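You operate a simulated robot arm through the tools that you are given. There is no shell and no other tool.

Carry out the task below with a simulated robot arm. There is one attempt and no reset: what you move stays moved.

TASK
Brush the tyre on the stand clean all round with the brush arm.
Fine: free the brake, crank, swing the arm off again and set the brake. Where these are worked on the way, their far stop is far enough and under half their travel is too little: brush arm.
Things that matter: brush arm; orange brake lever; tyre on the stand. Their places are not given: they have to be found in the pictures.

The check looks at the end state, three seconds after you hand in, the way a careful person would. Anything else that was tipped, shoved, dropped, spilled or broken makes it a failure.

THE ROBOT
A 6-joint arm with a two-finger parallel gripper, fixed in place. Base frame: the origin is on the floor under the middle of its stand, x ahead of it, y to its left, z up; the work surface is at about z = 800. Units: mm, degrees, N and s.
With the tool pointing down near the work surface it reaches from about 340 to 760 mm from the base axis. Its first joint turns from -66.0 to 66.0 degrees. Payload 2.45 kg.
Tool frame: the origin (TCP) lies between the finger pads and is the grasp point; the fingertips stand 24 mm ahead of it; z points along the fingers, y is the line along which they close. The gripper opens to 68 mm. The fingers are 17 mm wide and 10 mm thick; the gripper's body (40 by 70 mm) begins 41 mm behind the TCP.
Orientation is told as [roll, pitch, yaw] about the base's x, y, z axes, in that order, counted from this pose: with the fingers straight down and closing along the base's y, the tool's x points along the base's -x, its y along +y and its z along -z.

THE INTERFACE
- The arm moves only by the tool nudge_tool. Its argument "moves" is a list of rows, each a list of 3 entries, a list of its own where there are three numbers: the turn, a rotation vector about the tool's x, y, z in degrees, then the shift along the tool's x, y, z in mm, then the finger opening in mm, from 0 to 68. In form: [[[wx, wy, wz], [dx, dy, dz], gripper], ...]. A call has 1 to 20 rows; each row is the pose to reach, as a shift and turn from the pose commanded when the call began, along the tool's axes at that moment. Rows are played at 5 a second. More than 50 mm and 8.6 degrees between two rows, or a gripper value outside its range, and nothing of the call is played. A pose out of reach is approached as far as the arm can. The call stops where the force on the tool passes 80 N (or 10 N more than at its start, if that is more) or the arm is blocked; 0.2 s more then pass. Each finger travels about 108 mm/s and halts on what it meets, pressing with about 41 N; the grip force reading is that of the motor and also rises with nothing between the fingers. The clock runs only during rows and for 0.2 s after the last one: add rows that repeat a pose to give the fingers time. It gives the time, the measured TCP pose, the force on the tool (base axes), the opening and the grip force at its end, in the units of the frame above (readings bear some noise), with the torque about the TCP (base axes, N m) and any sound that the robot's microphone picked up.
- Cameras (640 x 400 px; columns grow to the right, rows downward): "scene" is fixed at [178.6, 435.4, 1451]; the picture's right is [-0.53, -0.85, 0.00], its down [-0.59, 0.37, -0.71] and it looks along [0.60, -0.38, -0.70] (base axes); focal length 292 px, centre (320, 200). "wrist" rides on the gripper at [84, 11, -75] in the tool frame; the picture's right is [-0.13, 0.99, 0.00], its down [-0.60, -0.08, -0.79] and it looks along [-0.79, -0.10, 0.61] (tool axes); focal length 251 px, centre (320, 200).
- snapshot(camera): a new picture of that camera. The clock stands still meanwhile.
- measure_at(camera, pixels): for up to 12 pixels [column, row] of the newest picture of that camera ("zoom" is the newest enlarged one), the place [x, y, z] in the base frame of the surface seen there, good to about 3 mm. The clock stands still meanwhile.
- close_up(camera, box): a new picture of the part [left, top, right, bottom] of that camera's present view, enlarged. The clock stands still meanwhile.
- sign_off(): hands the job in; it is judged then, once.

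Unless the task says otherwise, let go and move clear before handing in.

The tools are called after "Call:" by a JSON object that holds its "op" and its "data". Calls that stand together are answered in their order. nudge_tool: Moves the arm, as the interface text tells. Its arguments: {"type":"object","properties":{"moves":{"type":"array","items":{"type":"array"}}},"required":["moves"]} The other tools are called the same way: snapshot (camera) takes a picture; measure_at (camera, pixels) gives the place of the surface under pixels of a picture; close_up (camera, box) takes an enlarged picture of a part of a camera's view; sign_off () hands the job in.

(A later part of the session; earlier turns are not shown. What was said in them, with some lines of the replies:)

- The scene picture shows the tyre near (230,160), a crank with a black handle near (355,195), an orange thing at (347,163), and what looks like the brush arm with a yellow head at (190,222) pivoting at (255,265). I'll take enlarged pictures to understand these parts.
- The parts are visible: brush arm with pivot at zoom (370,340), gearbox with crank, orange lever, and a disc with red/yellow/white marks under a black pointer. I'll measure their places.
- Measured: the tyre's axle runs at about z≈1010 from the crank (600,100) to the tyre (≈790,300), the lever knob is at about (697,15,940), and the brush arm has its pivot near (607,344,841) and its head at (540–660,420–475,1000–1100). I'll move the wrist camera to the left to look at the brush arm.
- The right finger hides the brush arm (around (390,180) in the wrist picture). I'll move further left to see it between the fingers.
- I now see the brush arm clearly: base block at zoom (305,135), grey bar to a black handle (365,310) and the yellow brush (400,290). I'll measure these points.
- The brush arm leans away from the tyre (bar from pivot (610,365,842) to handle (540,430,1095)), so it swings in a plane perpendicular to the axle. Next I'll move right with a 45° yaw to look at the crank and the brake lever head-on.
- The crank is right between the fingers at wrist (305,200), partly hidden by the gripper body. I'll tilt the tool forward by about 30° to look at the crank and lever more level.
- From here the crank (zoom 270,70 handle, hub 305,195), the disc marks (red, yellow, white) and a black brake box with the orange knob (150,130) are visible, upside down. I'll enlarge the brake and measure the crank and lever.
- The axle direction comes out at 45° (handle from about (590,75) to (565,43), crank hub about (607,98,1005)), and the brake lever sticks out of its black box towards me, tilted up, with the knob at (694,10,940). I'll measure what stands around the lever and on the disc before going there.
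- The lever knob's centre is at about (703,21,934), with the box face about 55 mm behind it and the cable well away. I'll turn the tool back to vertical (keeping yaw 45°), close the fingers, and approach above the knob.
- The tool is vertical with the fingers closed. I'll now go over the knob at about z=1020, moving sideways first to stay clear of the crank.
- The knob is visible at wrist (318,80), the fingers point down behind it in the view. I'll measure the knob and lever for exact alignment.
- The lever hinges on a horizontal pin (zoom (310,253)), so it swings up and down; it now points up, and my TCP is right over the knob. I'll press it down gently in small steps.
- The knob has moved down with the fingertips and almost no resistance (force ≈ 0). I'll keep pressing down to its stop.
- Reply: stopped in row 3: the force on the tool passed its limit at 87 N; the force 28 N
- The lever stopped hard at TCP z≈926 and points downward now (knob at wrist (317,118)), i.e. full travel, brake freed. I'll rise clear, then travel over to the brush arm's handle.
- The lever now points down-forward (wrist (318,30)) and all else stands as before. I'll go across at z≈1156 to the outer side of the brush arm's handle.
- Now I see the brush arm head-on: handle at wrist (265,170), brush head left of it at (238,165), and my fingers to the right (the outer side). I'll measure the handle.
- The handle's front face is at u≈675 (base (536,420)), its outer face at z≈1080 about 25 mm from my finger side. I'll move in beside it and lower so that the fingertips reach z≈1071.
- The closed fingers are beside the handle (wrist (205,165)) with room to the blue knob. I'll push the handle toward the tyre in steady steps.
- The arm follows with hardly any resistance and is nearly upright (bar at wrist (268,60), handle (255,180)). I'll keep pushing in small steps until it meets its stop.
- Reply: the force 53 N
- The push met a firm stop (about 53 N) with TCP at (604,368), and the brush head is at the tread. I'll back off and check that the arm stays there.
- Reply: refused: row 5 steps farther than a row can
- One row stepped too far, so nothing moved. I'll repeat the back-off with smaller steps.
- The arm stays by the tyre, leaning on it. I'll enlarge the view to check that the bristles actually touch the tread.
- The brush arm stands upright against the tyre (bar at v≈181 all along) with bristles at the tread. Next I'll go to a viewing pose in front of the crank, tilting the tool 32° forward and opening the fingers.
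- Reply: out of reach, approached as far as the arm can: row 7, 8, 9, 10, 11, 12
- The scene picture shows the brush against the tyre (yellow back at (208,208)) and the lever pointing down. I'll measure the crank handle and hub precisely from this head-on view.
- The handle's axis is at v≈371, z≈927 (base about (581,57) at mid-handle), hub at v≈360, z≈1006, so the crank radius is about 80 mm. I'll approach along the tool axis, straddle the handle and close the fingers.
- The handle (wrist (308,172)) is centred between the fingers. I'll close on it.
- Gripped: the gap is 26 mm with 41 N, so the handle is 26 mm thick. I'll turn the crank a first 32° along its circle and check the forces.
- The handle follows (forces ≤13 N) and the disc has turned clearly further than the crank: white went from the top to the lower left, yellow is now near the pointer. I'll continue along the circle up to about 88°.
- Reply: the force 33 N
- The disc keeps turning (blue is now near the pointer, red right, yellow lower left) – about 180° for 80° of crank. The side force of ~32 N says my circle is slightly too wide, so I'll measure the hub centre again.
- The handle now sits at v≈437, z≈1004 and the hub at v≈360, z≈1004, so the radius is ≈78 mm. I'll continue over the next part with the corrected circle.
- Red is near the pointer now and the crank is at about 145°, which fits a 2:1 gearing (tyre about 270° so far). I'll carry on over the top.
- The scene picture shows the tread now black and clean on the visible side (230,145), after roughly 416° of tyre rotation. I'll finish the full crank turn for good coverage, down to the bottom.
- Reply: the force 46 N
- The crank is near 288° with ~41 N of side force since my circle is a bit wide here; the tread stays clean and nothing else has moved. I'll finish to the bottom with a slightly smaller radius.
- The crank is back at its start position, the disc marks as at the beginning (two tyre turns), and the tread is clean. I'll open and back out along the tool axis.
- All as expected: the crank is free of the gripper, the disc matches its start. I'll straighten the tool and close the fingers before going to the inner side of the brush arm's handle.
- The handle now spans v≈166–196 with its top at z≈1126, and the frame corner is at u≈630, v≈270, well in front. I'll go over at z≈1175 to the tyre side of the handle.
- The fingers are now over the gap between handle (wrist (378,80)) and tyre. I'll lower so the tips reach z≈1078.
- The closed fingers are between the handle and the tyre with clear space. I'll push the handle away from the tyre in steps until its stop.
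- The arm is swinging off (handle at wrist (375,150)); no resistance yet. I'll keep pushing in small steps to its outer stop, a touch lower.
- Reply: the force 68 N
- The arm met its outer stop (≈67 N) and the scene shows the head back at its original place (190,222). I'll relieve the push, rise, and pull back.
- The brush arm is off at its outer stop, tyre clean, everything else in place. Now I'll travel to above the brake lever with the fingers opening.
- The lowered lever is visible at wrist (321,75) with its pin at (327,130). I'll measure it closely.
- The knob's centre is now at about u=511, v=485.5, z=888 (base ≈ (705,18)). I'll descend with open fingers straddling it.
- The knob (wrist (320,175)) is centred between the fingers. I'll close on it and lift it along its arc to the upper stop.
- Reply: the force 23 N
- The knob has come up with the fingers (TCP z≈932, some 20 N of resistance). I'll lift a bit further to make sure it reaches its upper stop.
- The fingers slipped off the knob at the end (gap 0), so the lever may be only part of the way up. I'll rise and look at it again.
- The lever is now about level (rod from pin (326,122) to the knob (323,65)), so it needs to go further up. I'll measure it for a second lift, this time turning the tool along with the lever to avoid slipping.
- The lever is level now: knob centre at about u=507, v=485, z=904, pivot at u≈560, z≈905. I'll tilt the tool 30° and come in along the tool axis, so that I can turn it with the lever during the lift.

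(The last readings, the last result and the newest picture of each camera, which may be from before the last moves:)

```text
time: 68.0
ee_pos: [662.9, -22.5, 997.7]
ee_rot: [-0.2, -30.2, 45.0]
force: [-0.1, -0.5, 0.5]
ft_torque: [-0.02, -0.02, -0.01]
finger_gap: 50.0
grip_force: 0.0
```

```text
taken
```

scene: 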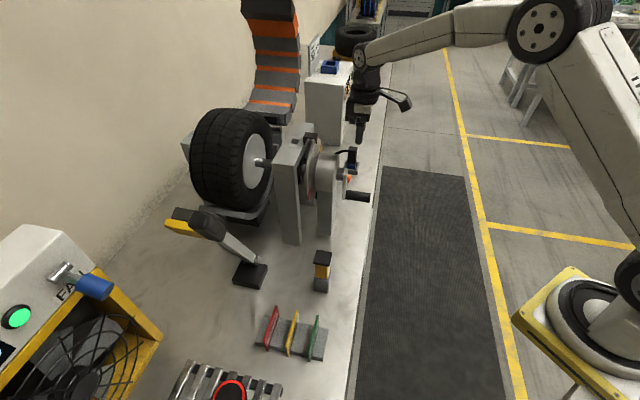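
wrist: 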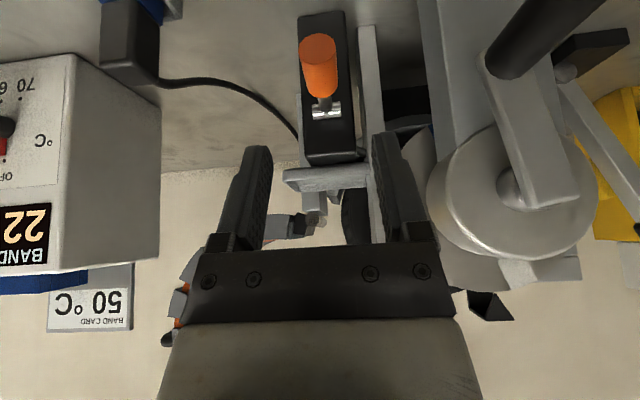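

Aligned with the knob (wrist (320,65)) at 30° tilt. I'll move in along the tool axis by 113 mm.

Call:
{"op": "nudge_tool", "data": {"moves": [[[0, 0, 0], [0, 0, 35], 50], [[0, 0, 0], [0, 0, 70], 50], [[0, 0, 0], [0, 0, 98], 50], [[0, 0, 0], [0, 0, 113], 50], [[0, 0, 0], [0, 0, 113], 50]]}}

Call:
{"op": "snapshot", "data": {"camera": "wrist"}}

Call:
{"op": "close_up", "data": {"camera": "scene", "box": [300, 110, 400, 210]}}

```text
time: 69.2
ee_pos: [704.4, 22.0, 902.3]
ee_rot: [-0.1, -30.2, 44.9]
force: [-0.2, 0.0, 0.4]
ft_torque: [-0.04, -0.01, -0.01]
finger_gap: 49.9
grip_force: 0.0
```

```text
taken
```

wrist: 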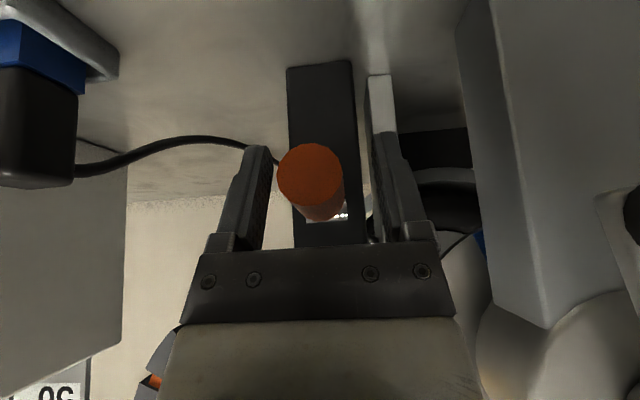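

```text
4.00 times, centred on (350, 160) of scene
```

zoom: 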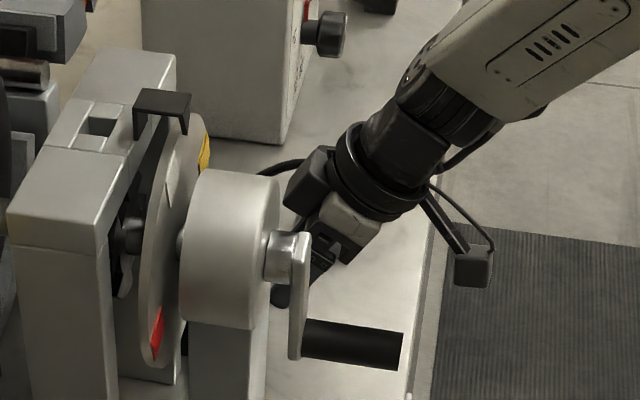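

The knob (wrist (312,180)) is between the fingers. I'll close, then lift while turning the tool with the lever.

Call:
{"op": "nudge_tool", "data": {"moves": [[[0, 0, 0], [0, 0, 0], 30], [[0, 0, 0], [0, 0, 0], 0], [[0, 0, 0], [0, 0, 0], 0], [[0, 0, 0], [0, 0, 0], 0]]}}

Call:
{"op": "nudge_tool", "data": {"moves": [[[0, 4, 0], [-2.0, 0, -3.1], 0], [[0, 8, 0], [-4.1, 0, -6.2], 0], [[0, 12, 0], [-6.5, 0, -8.9], 0], [[0, 16, 0], [-9.1, 0, -11.6], 0], [[0, 20, 0], [-11.8, 0, -14.1], 0], [[0, 24, 0], [-14.8, 0, -16.4], 0]]}}

Call:
{"op": "snapshot", "data": {"camera": "wrist"}}

Call:
{"op": "close_up", "data": {"camera": "scene", "box": [300, 110, 400, 210]}}

```text
time: 70.2
ee_pos: [704.7, 20.0, 902.1]
ee_rot: [-0.3, -30.3, 44.9]
force: [14.6, -10.4, -3.7]
ft_torque: [-0.2, 0.17, 0.09]
finger_gap: 24.1
grip_force: 40.2
```

```text
time: 71.6
ee_pos: [705.7, 20.6, 922.4]
ee_rot: [0.2, -5.9, 44.9]
force: [-14.7, -22.0, 6.2]
ft_torque: [0.0, 0.0, 0.04]
finger_gap: 24.0
grip_force: 40.2
```

```text
taken
```

wrist: 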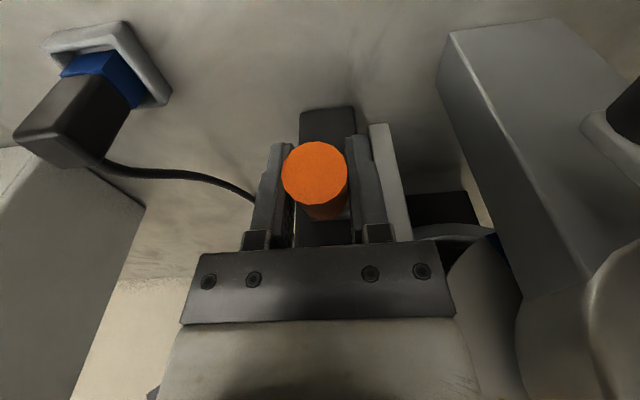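

```text
4.00 times, centred on (350, 160) of scene
```

zoom: 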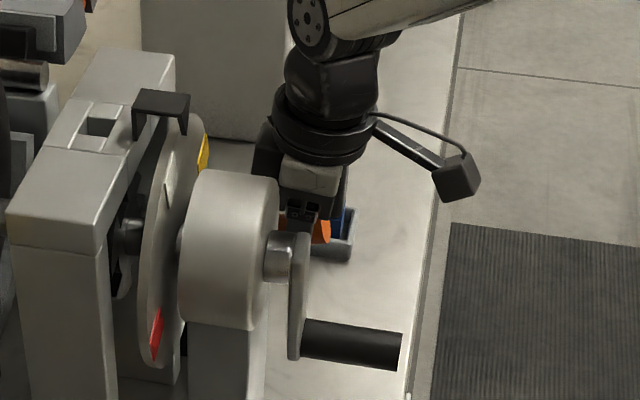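

The grip held and the lever is now up about 24° with the tool (TCP z≈922, gap 24 mm). I'll raise the last few degrees to its stop.

Call:
{"op": "nudge_tool", "data": {"moves": [[[0, 2, 0], [-0.2, 0, -1.7], 0], [[0, 4, 0], [-0.4, 0, -3.3], 0], [[0, 6, 0], [-0.9, 0, -5.0], 0], [[0, 8, 0], [-1.5, 0, -6.6], 0], [[0, 8, 0], [-1.5, 0, -6.6], 0]]}}

Call:
{"op": "snapshot", "data": {"camera": "wrist"}}

Call:
{"op": "close_up", "data": {"camera": "scene", "box": [300, 110, 400, 210]}}

```text
time: 72.8
ee_pos: [707.8, 22.6, 928.8]
ee_rot: [0.1, 1.9, 45.0]
force: [-16.5, -16.9, -1.7]
ft_torque: [0.35, -0.3, 0.03]
finger_gap: 24.4
grip_force: 39.7
```

```text
taken
```

wrist: 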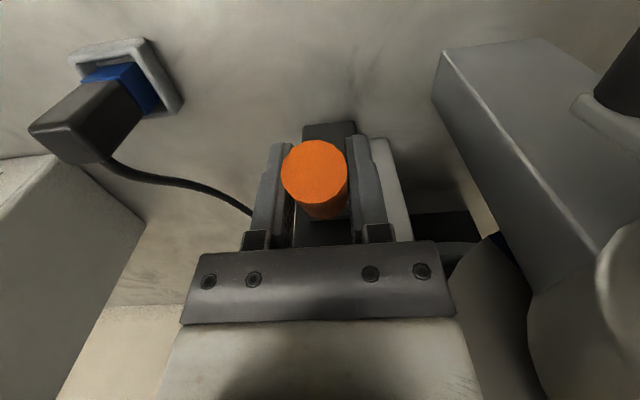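

```text
4.00 times, centred on (350, 160) of scene
```

zoom: 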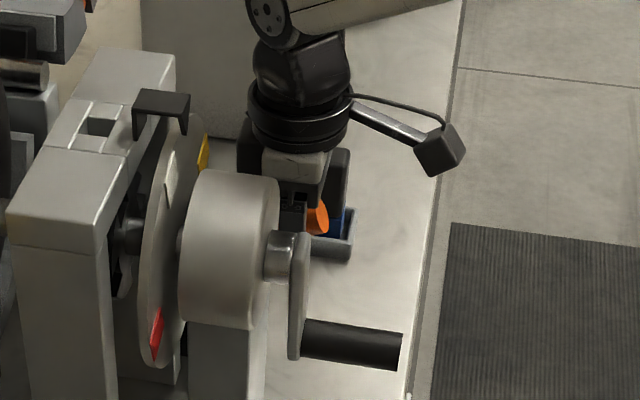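

The lever followed to about 30°, and a torque (~0.46 Nm) is building, hinting at the stop. I'll give it a few more degrees to be sure.

Call:
{"op": "nudge_tool", "data": {"moves": [[[0, 2, 0], [-0.3, 0, -1.7], 0], [[0, 4, 0], [-0.6, 0, -3.3], 0], [[0, 4, 0], [-0.6, 0, -3.3], 0]]}}

Call:
{"op": "close_up", "data": {"camera": "wrist", "box": [220, 70, 420, 260]}}

Call:
{"op": "close_up", "data": {"camera": "scene", "box": [300, 110, 400, 210]}}

```text
time: 73.6
ee_pos: [709.8, 23.5, 932.2]
ee_rot: [-0.1, 5.8, 45.0]
force: [6.5, -7.1, -23.0]
ft_torque: [0.47, -0.43, -0.02]
finger_gap: 24.1
grip_force: 40.9
```

```text
2.11 times, centred on (320, 165) of wrist
```

zoom: 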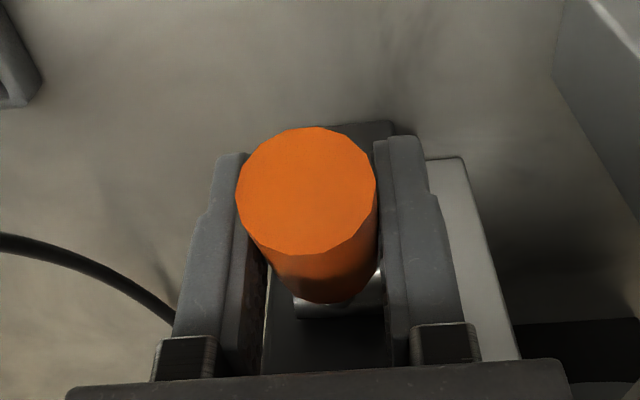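

```text
4.00 times, centred on (350, 160) of scene
```

zoom: 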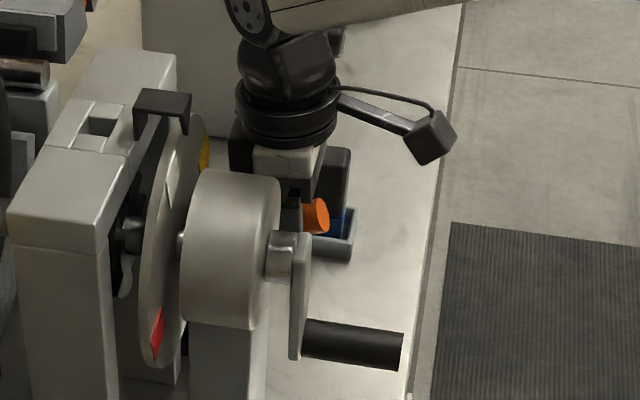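

The downward force has jumped to 23 N with 0.64 Nm – the lever looks to be at its upper stop, the knob showing like at the start. I'll open and back straight out, then measure its angle.

Call:
{"op": "nudge_tool", "data": {"moves": [[[0, 0, 0], [0, 0, 0], 35], [[0, 0, 0], [0, 0, 0], 50], [[0, 0, 0], [0, 0, 0], 50], [[0, 0, 0], [2, 0, -20], 50], [[0, 0, 0], [5, 0, -50], 50], [[0, 0, 0], [15, 0, -85], 50], [[0, -3, 0], [25, 0, -115], 50], [[0, -5.8, 0], [35, 0, -125], 50], [[0, -5.8, 0], [35, 0, -125], 50]]}}

Call:
{"op": "snapshot", "data": {"camera": "wrist"}}

Call:
{"op": "close_up", "data": {"camera": "wrist", "box": [260, 10, 400, 160]}}

Call:
{"op": "close_up", "data": {"camera": "scene", "box": [300, 110, 400, 210]}}

```text
time: 75.6
ee_pos: [692.5, 7.5, 1060.6]
ee_rot: [-0.1, 0.0, 45.0]
force: [-0.2, -0.1, -0.3]
ft_torque: [0.02, -0.01, 0.0]
finger_gap: 49.8
grip_force: 0.1
```

```text
taken
```

wrist: 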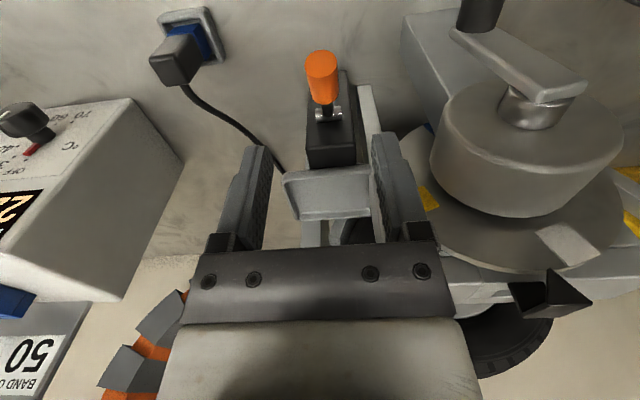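

```text
2.67 times, centred on (330, 85) of wrist
```

zoom: 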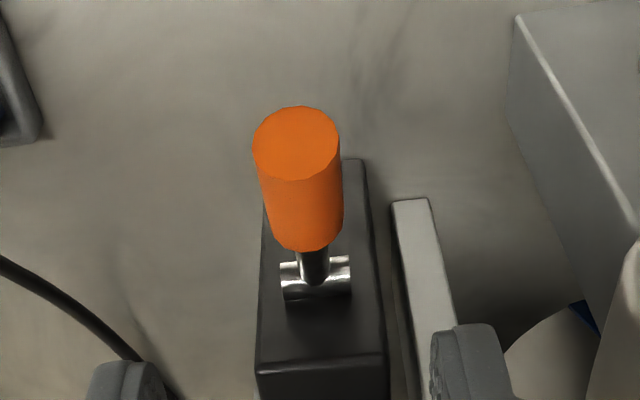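

```text
4.00 times, centred on (350, 160) of scene
```

zoom: 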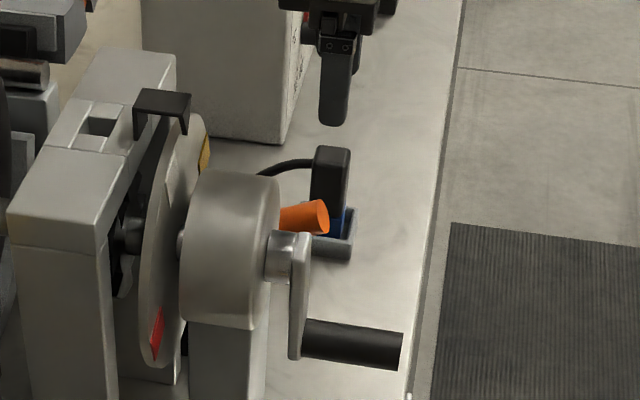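

The knob shows at the same scene pixels as at the start (around (346,164)). I'll confirm by measuring the same pixels as in the first picture.

Call:
{"op": "snapshot", "data": {"camera": "scene"}}

Call:
{"op": "measure_at", "data": {"camera": "scene", "pixels": [[345, 164], [351, 164], [258, 259], [230, 240], [220, 230], [208, 215], [182, 227], [190, 213], [322, 257]]}}

Call:
{"op": "measure_at", "data": {"camera": "wrist", "pixels": [[320, 62], [321, 75], [322, 90], [323, 98], [328, 115]]}}

```text
taken
```

scene: 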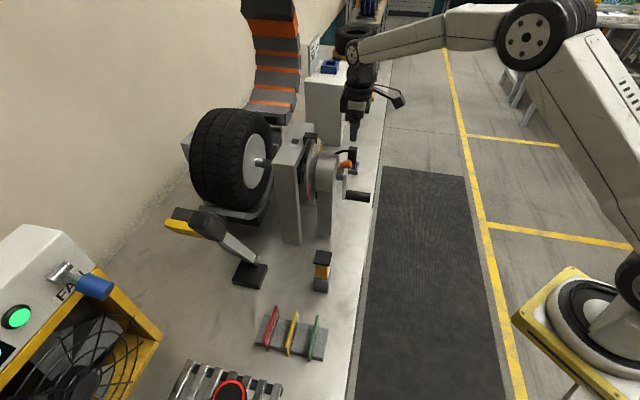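

```text
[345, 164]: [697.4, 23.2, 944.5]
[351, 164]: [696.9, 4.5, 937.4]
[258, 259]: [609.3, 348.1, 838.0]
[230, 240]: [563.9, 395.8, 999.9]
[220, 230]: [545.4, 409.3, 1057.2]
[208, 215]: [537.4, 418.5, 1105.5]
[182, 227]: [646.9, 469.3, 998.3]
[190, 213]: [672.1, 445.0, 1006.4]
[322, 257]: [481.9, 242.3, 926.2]
```

```text
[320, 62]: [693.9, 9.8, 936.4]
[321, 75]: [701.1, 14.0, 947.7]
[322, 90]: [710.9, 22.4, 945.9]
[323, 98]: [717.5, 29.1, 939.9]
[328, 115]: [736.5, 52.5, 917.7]
```

All measured points match the start values, so lever and brush arm are back where they were. I'll move the arm clear and take a last look at the tyre.

Call:
{"op": "nudge_tool", "data": {"moves": [[[0, 0, 0], [0, 0, -45], 50], [[0, 0, 0], [0, 0, -90], 50], [[0, 0, 0], [45, 0, -95], 50], [[0, 0, 0], [90, 0, -95], 50], [[0, 0, 0], [135, 0, -95], 50], [[0, 0, 0], [180, 0, -95], 50], [[0, 0, 0], [180, 0, -95], 50]]}}

Call:
{"op": "close_up", "data": {"camera": "scene", "box": [160, 80, 400, 290]}}

Call:
{"op": "snapshot", "data": {"camera": "wrist"}}

Call:
{"op": "snapshot", "data": {"camera": "scene"}}

```text
time: 77.2
ee_pos: [565.4, -122.3, 1157.9]
ee_rot: [-0.1, 0.0, 45.0]
force: [0.7, -0.3, -0.1]
ft_torque: [-0.02, 0.0, 0.02]
finger_gap: 50.2
grip_force: 0.0
```

```text
1.90 times, centred on (280, 185) of scene
```

zoom: 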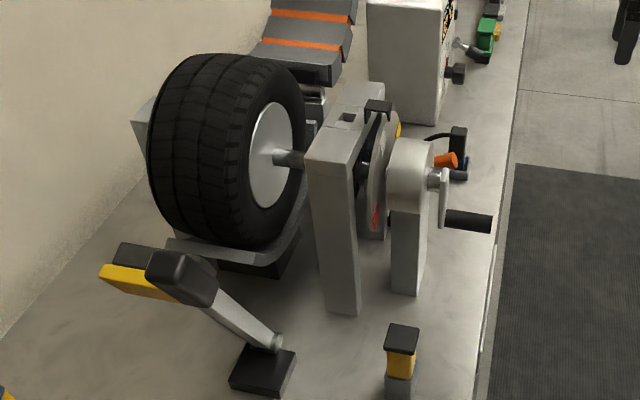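

```text
taken
```

wrist: 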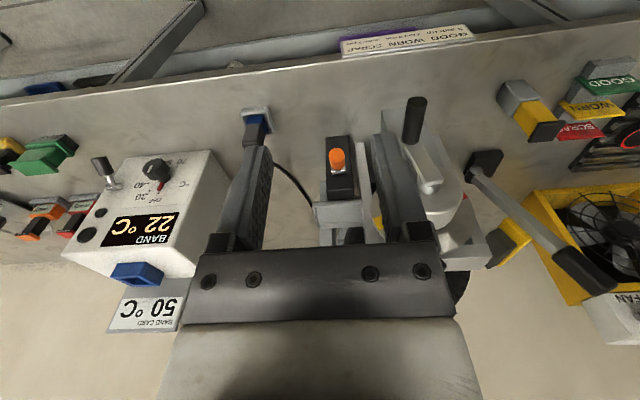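

```text
taken
```

scene: 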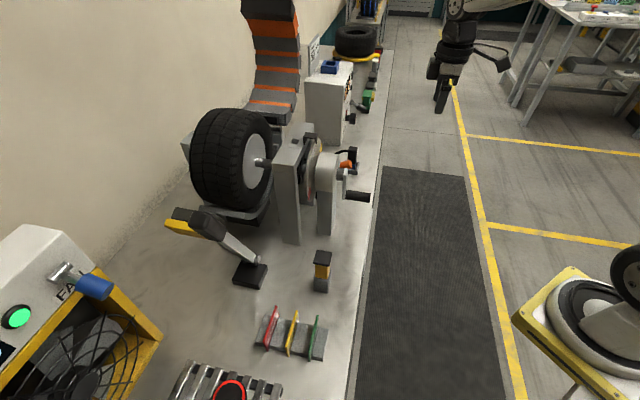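

The last pictures show the tread dark and clean (scene (230,150)), the brush arm at its outer stop (190,222) and the brake lever up as at the start (347,163). Everything else is in its place and the gripper is clear, so I'm handing in.

Call:
{"op": "sign_off", "data": {}}

```text
The job is handed in.
```

I brushed the tyre clean and handed the job in; the result of the check has not come back.

- **Brushing:** I freed the brake, swung the brush arm to its stop against the tyre, and turned the crank one full turn. That turned the tyre about twice, going by the disc marks. The tread in view is dark and clean in the last pictures; I never looked at the far side, but it passed the brush twice.
- **Brush arm:** it is swung off again to its outer stop, and the points measured there match the start.
- **Brake:** it is set again. The fingers slipped off the lever on the first lift, so I gripped it again and raised it to its upper stop. It measures the same as at the start, though I did not try the crank against it.
- **Everything else:** the pictures show nothing else moved, and the gripper is open and clear.
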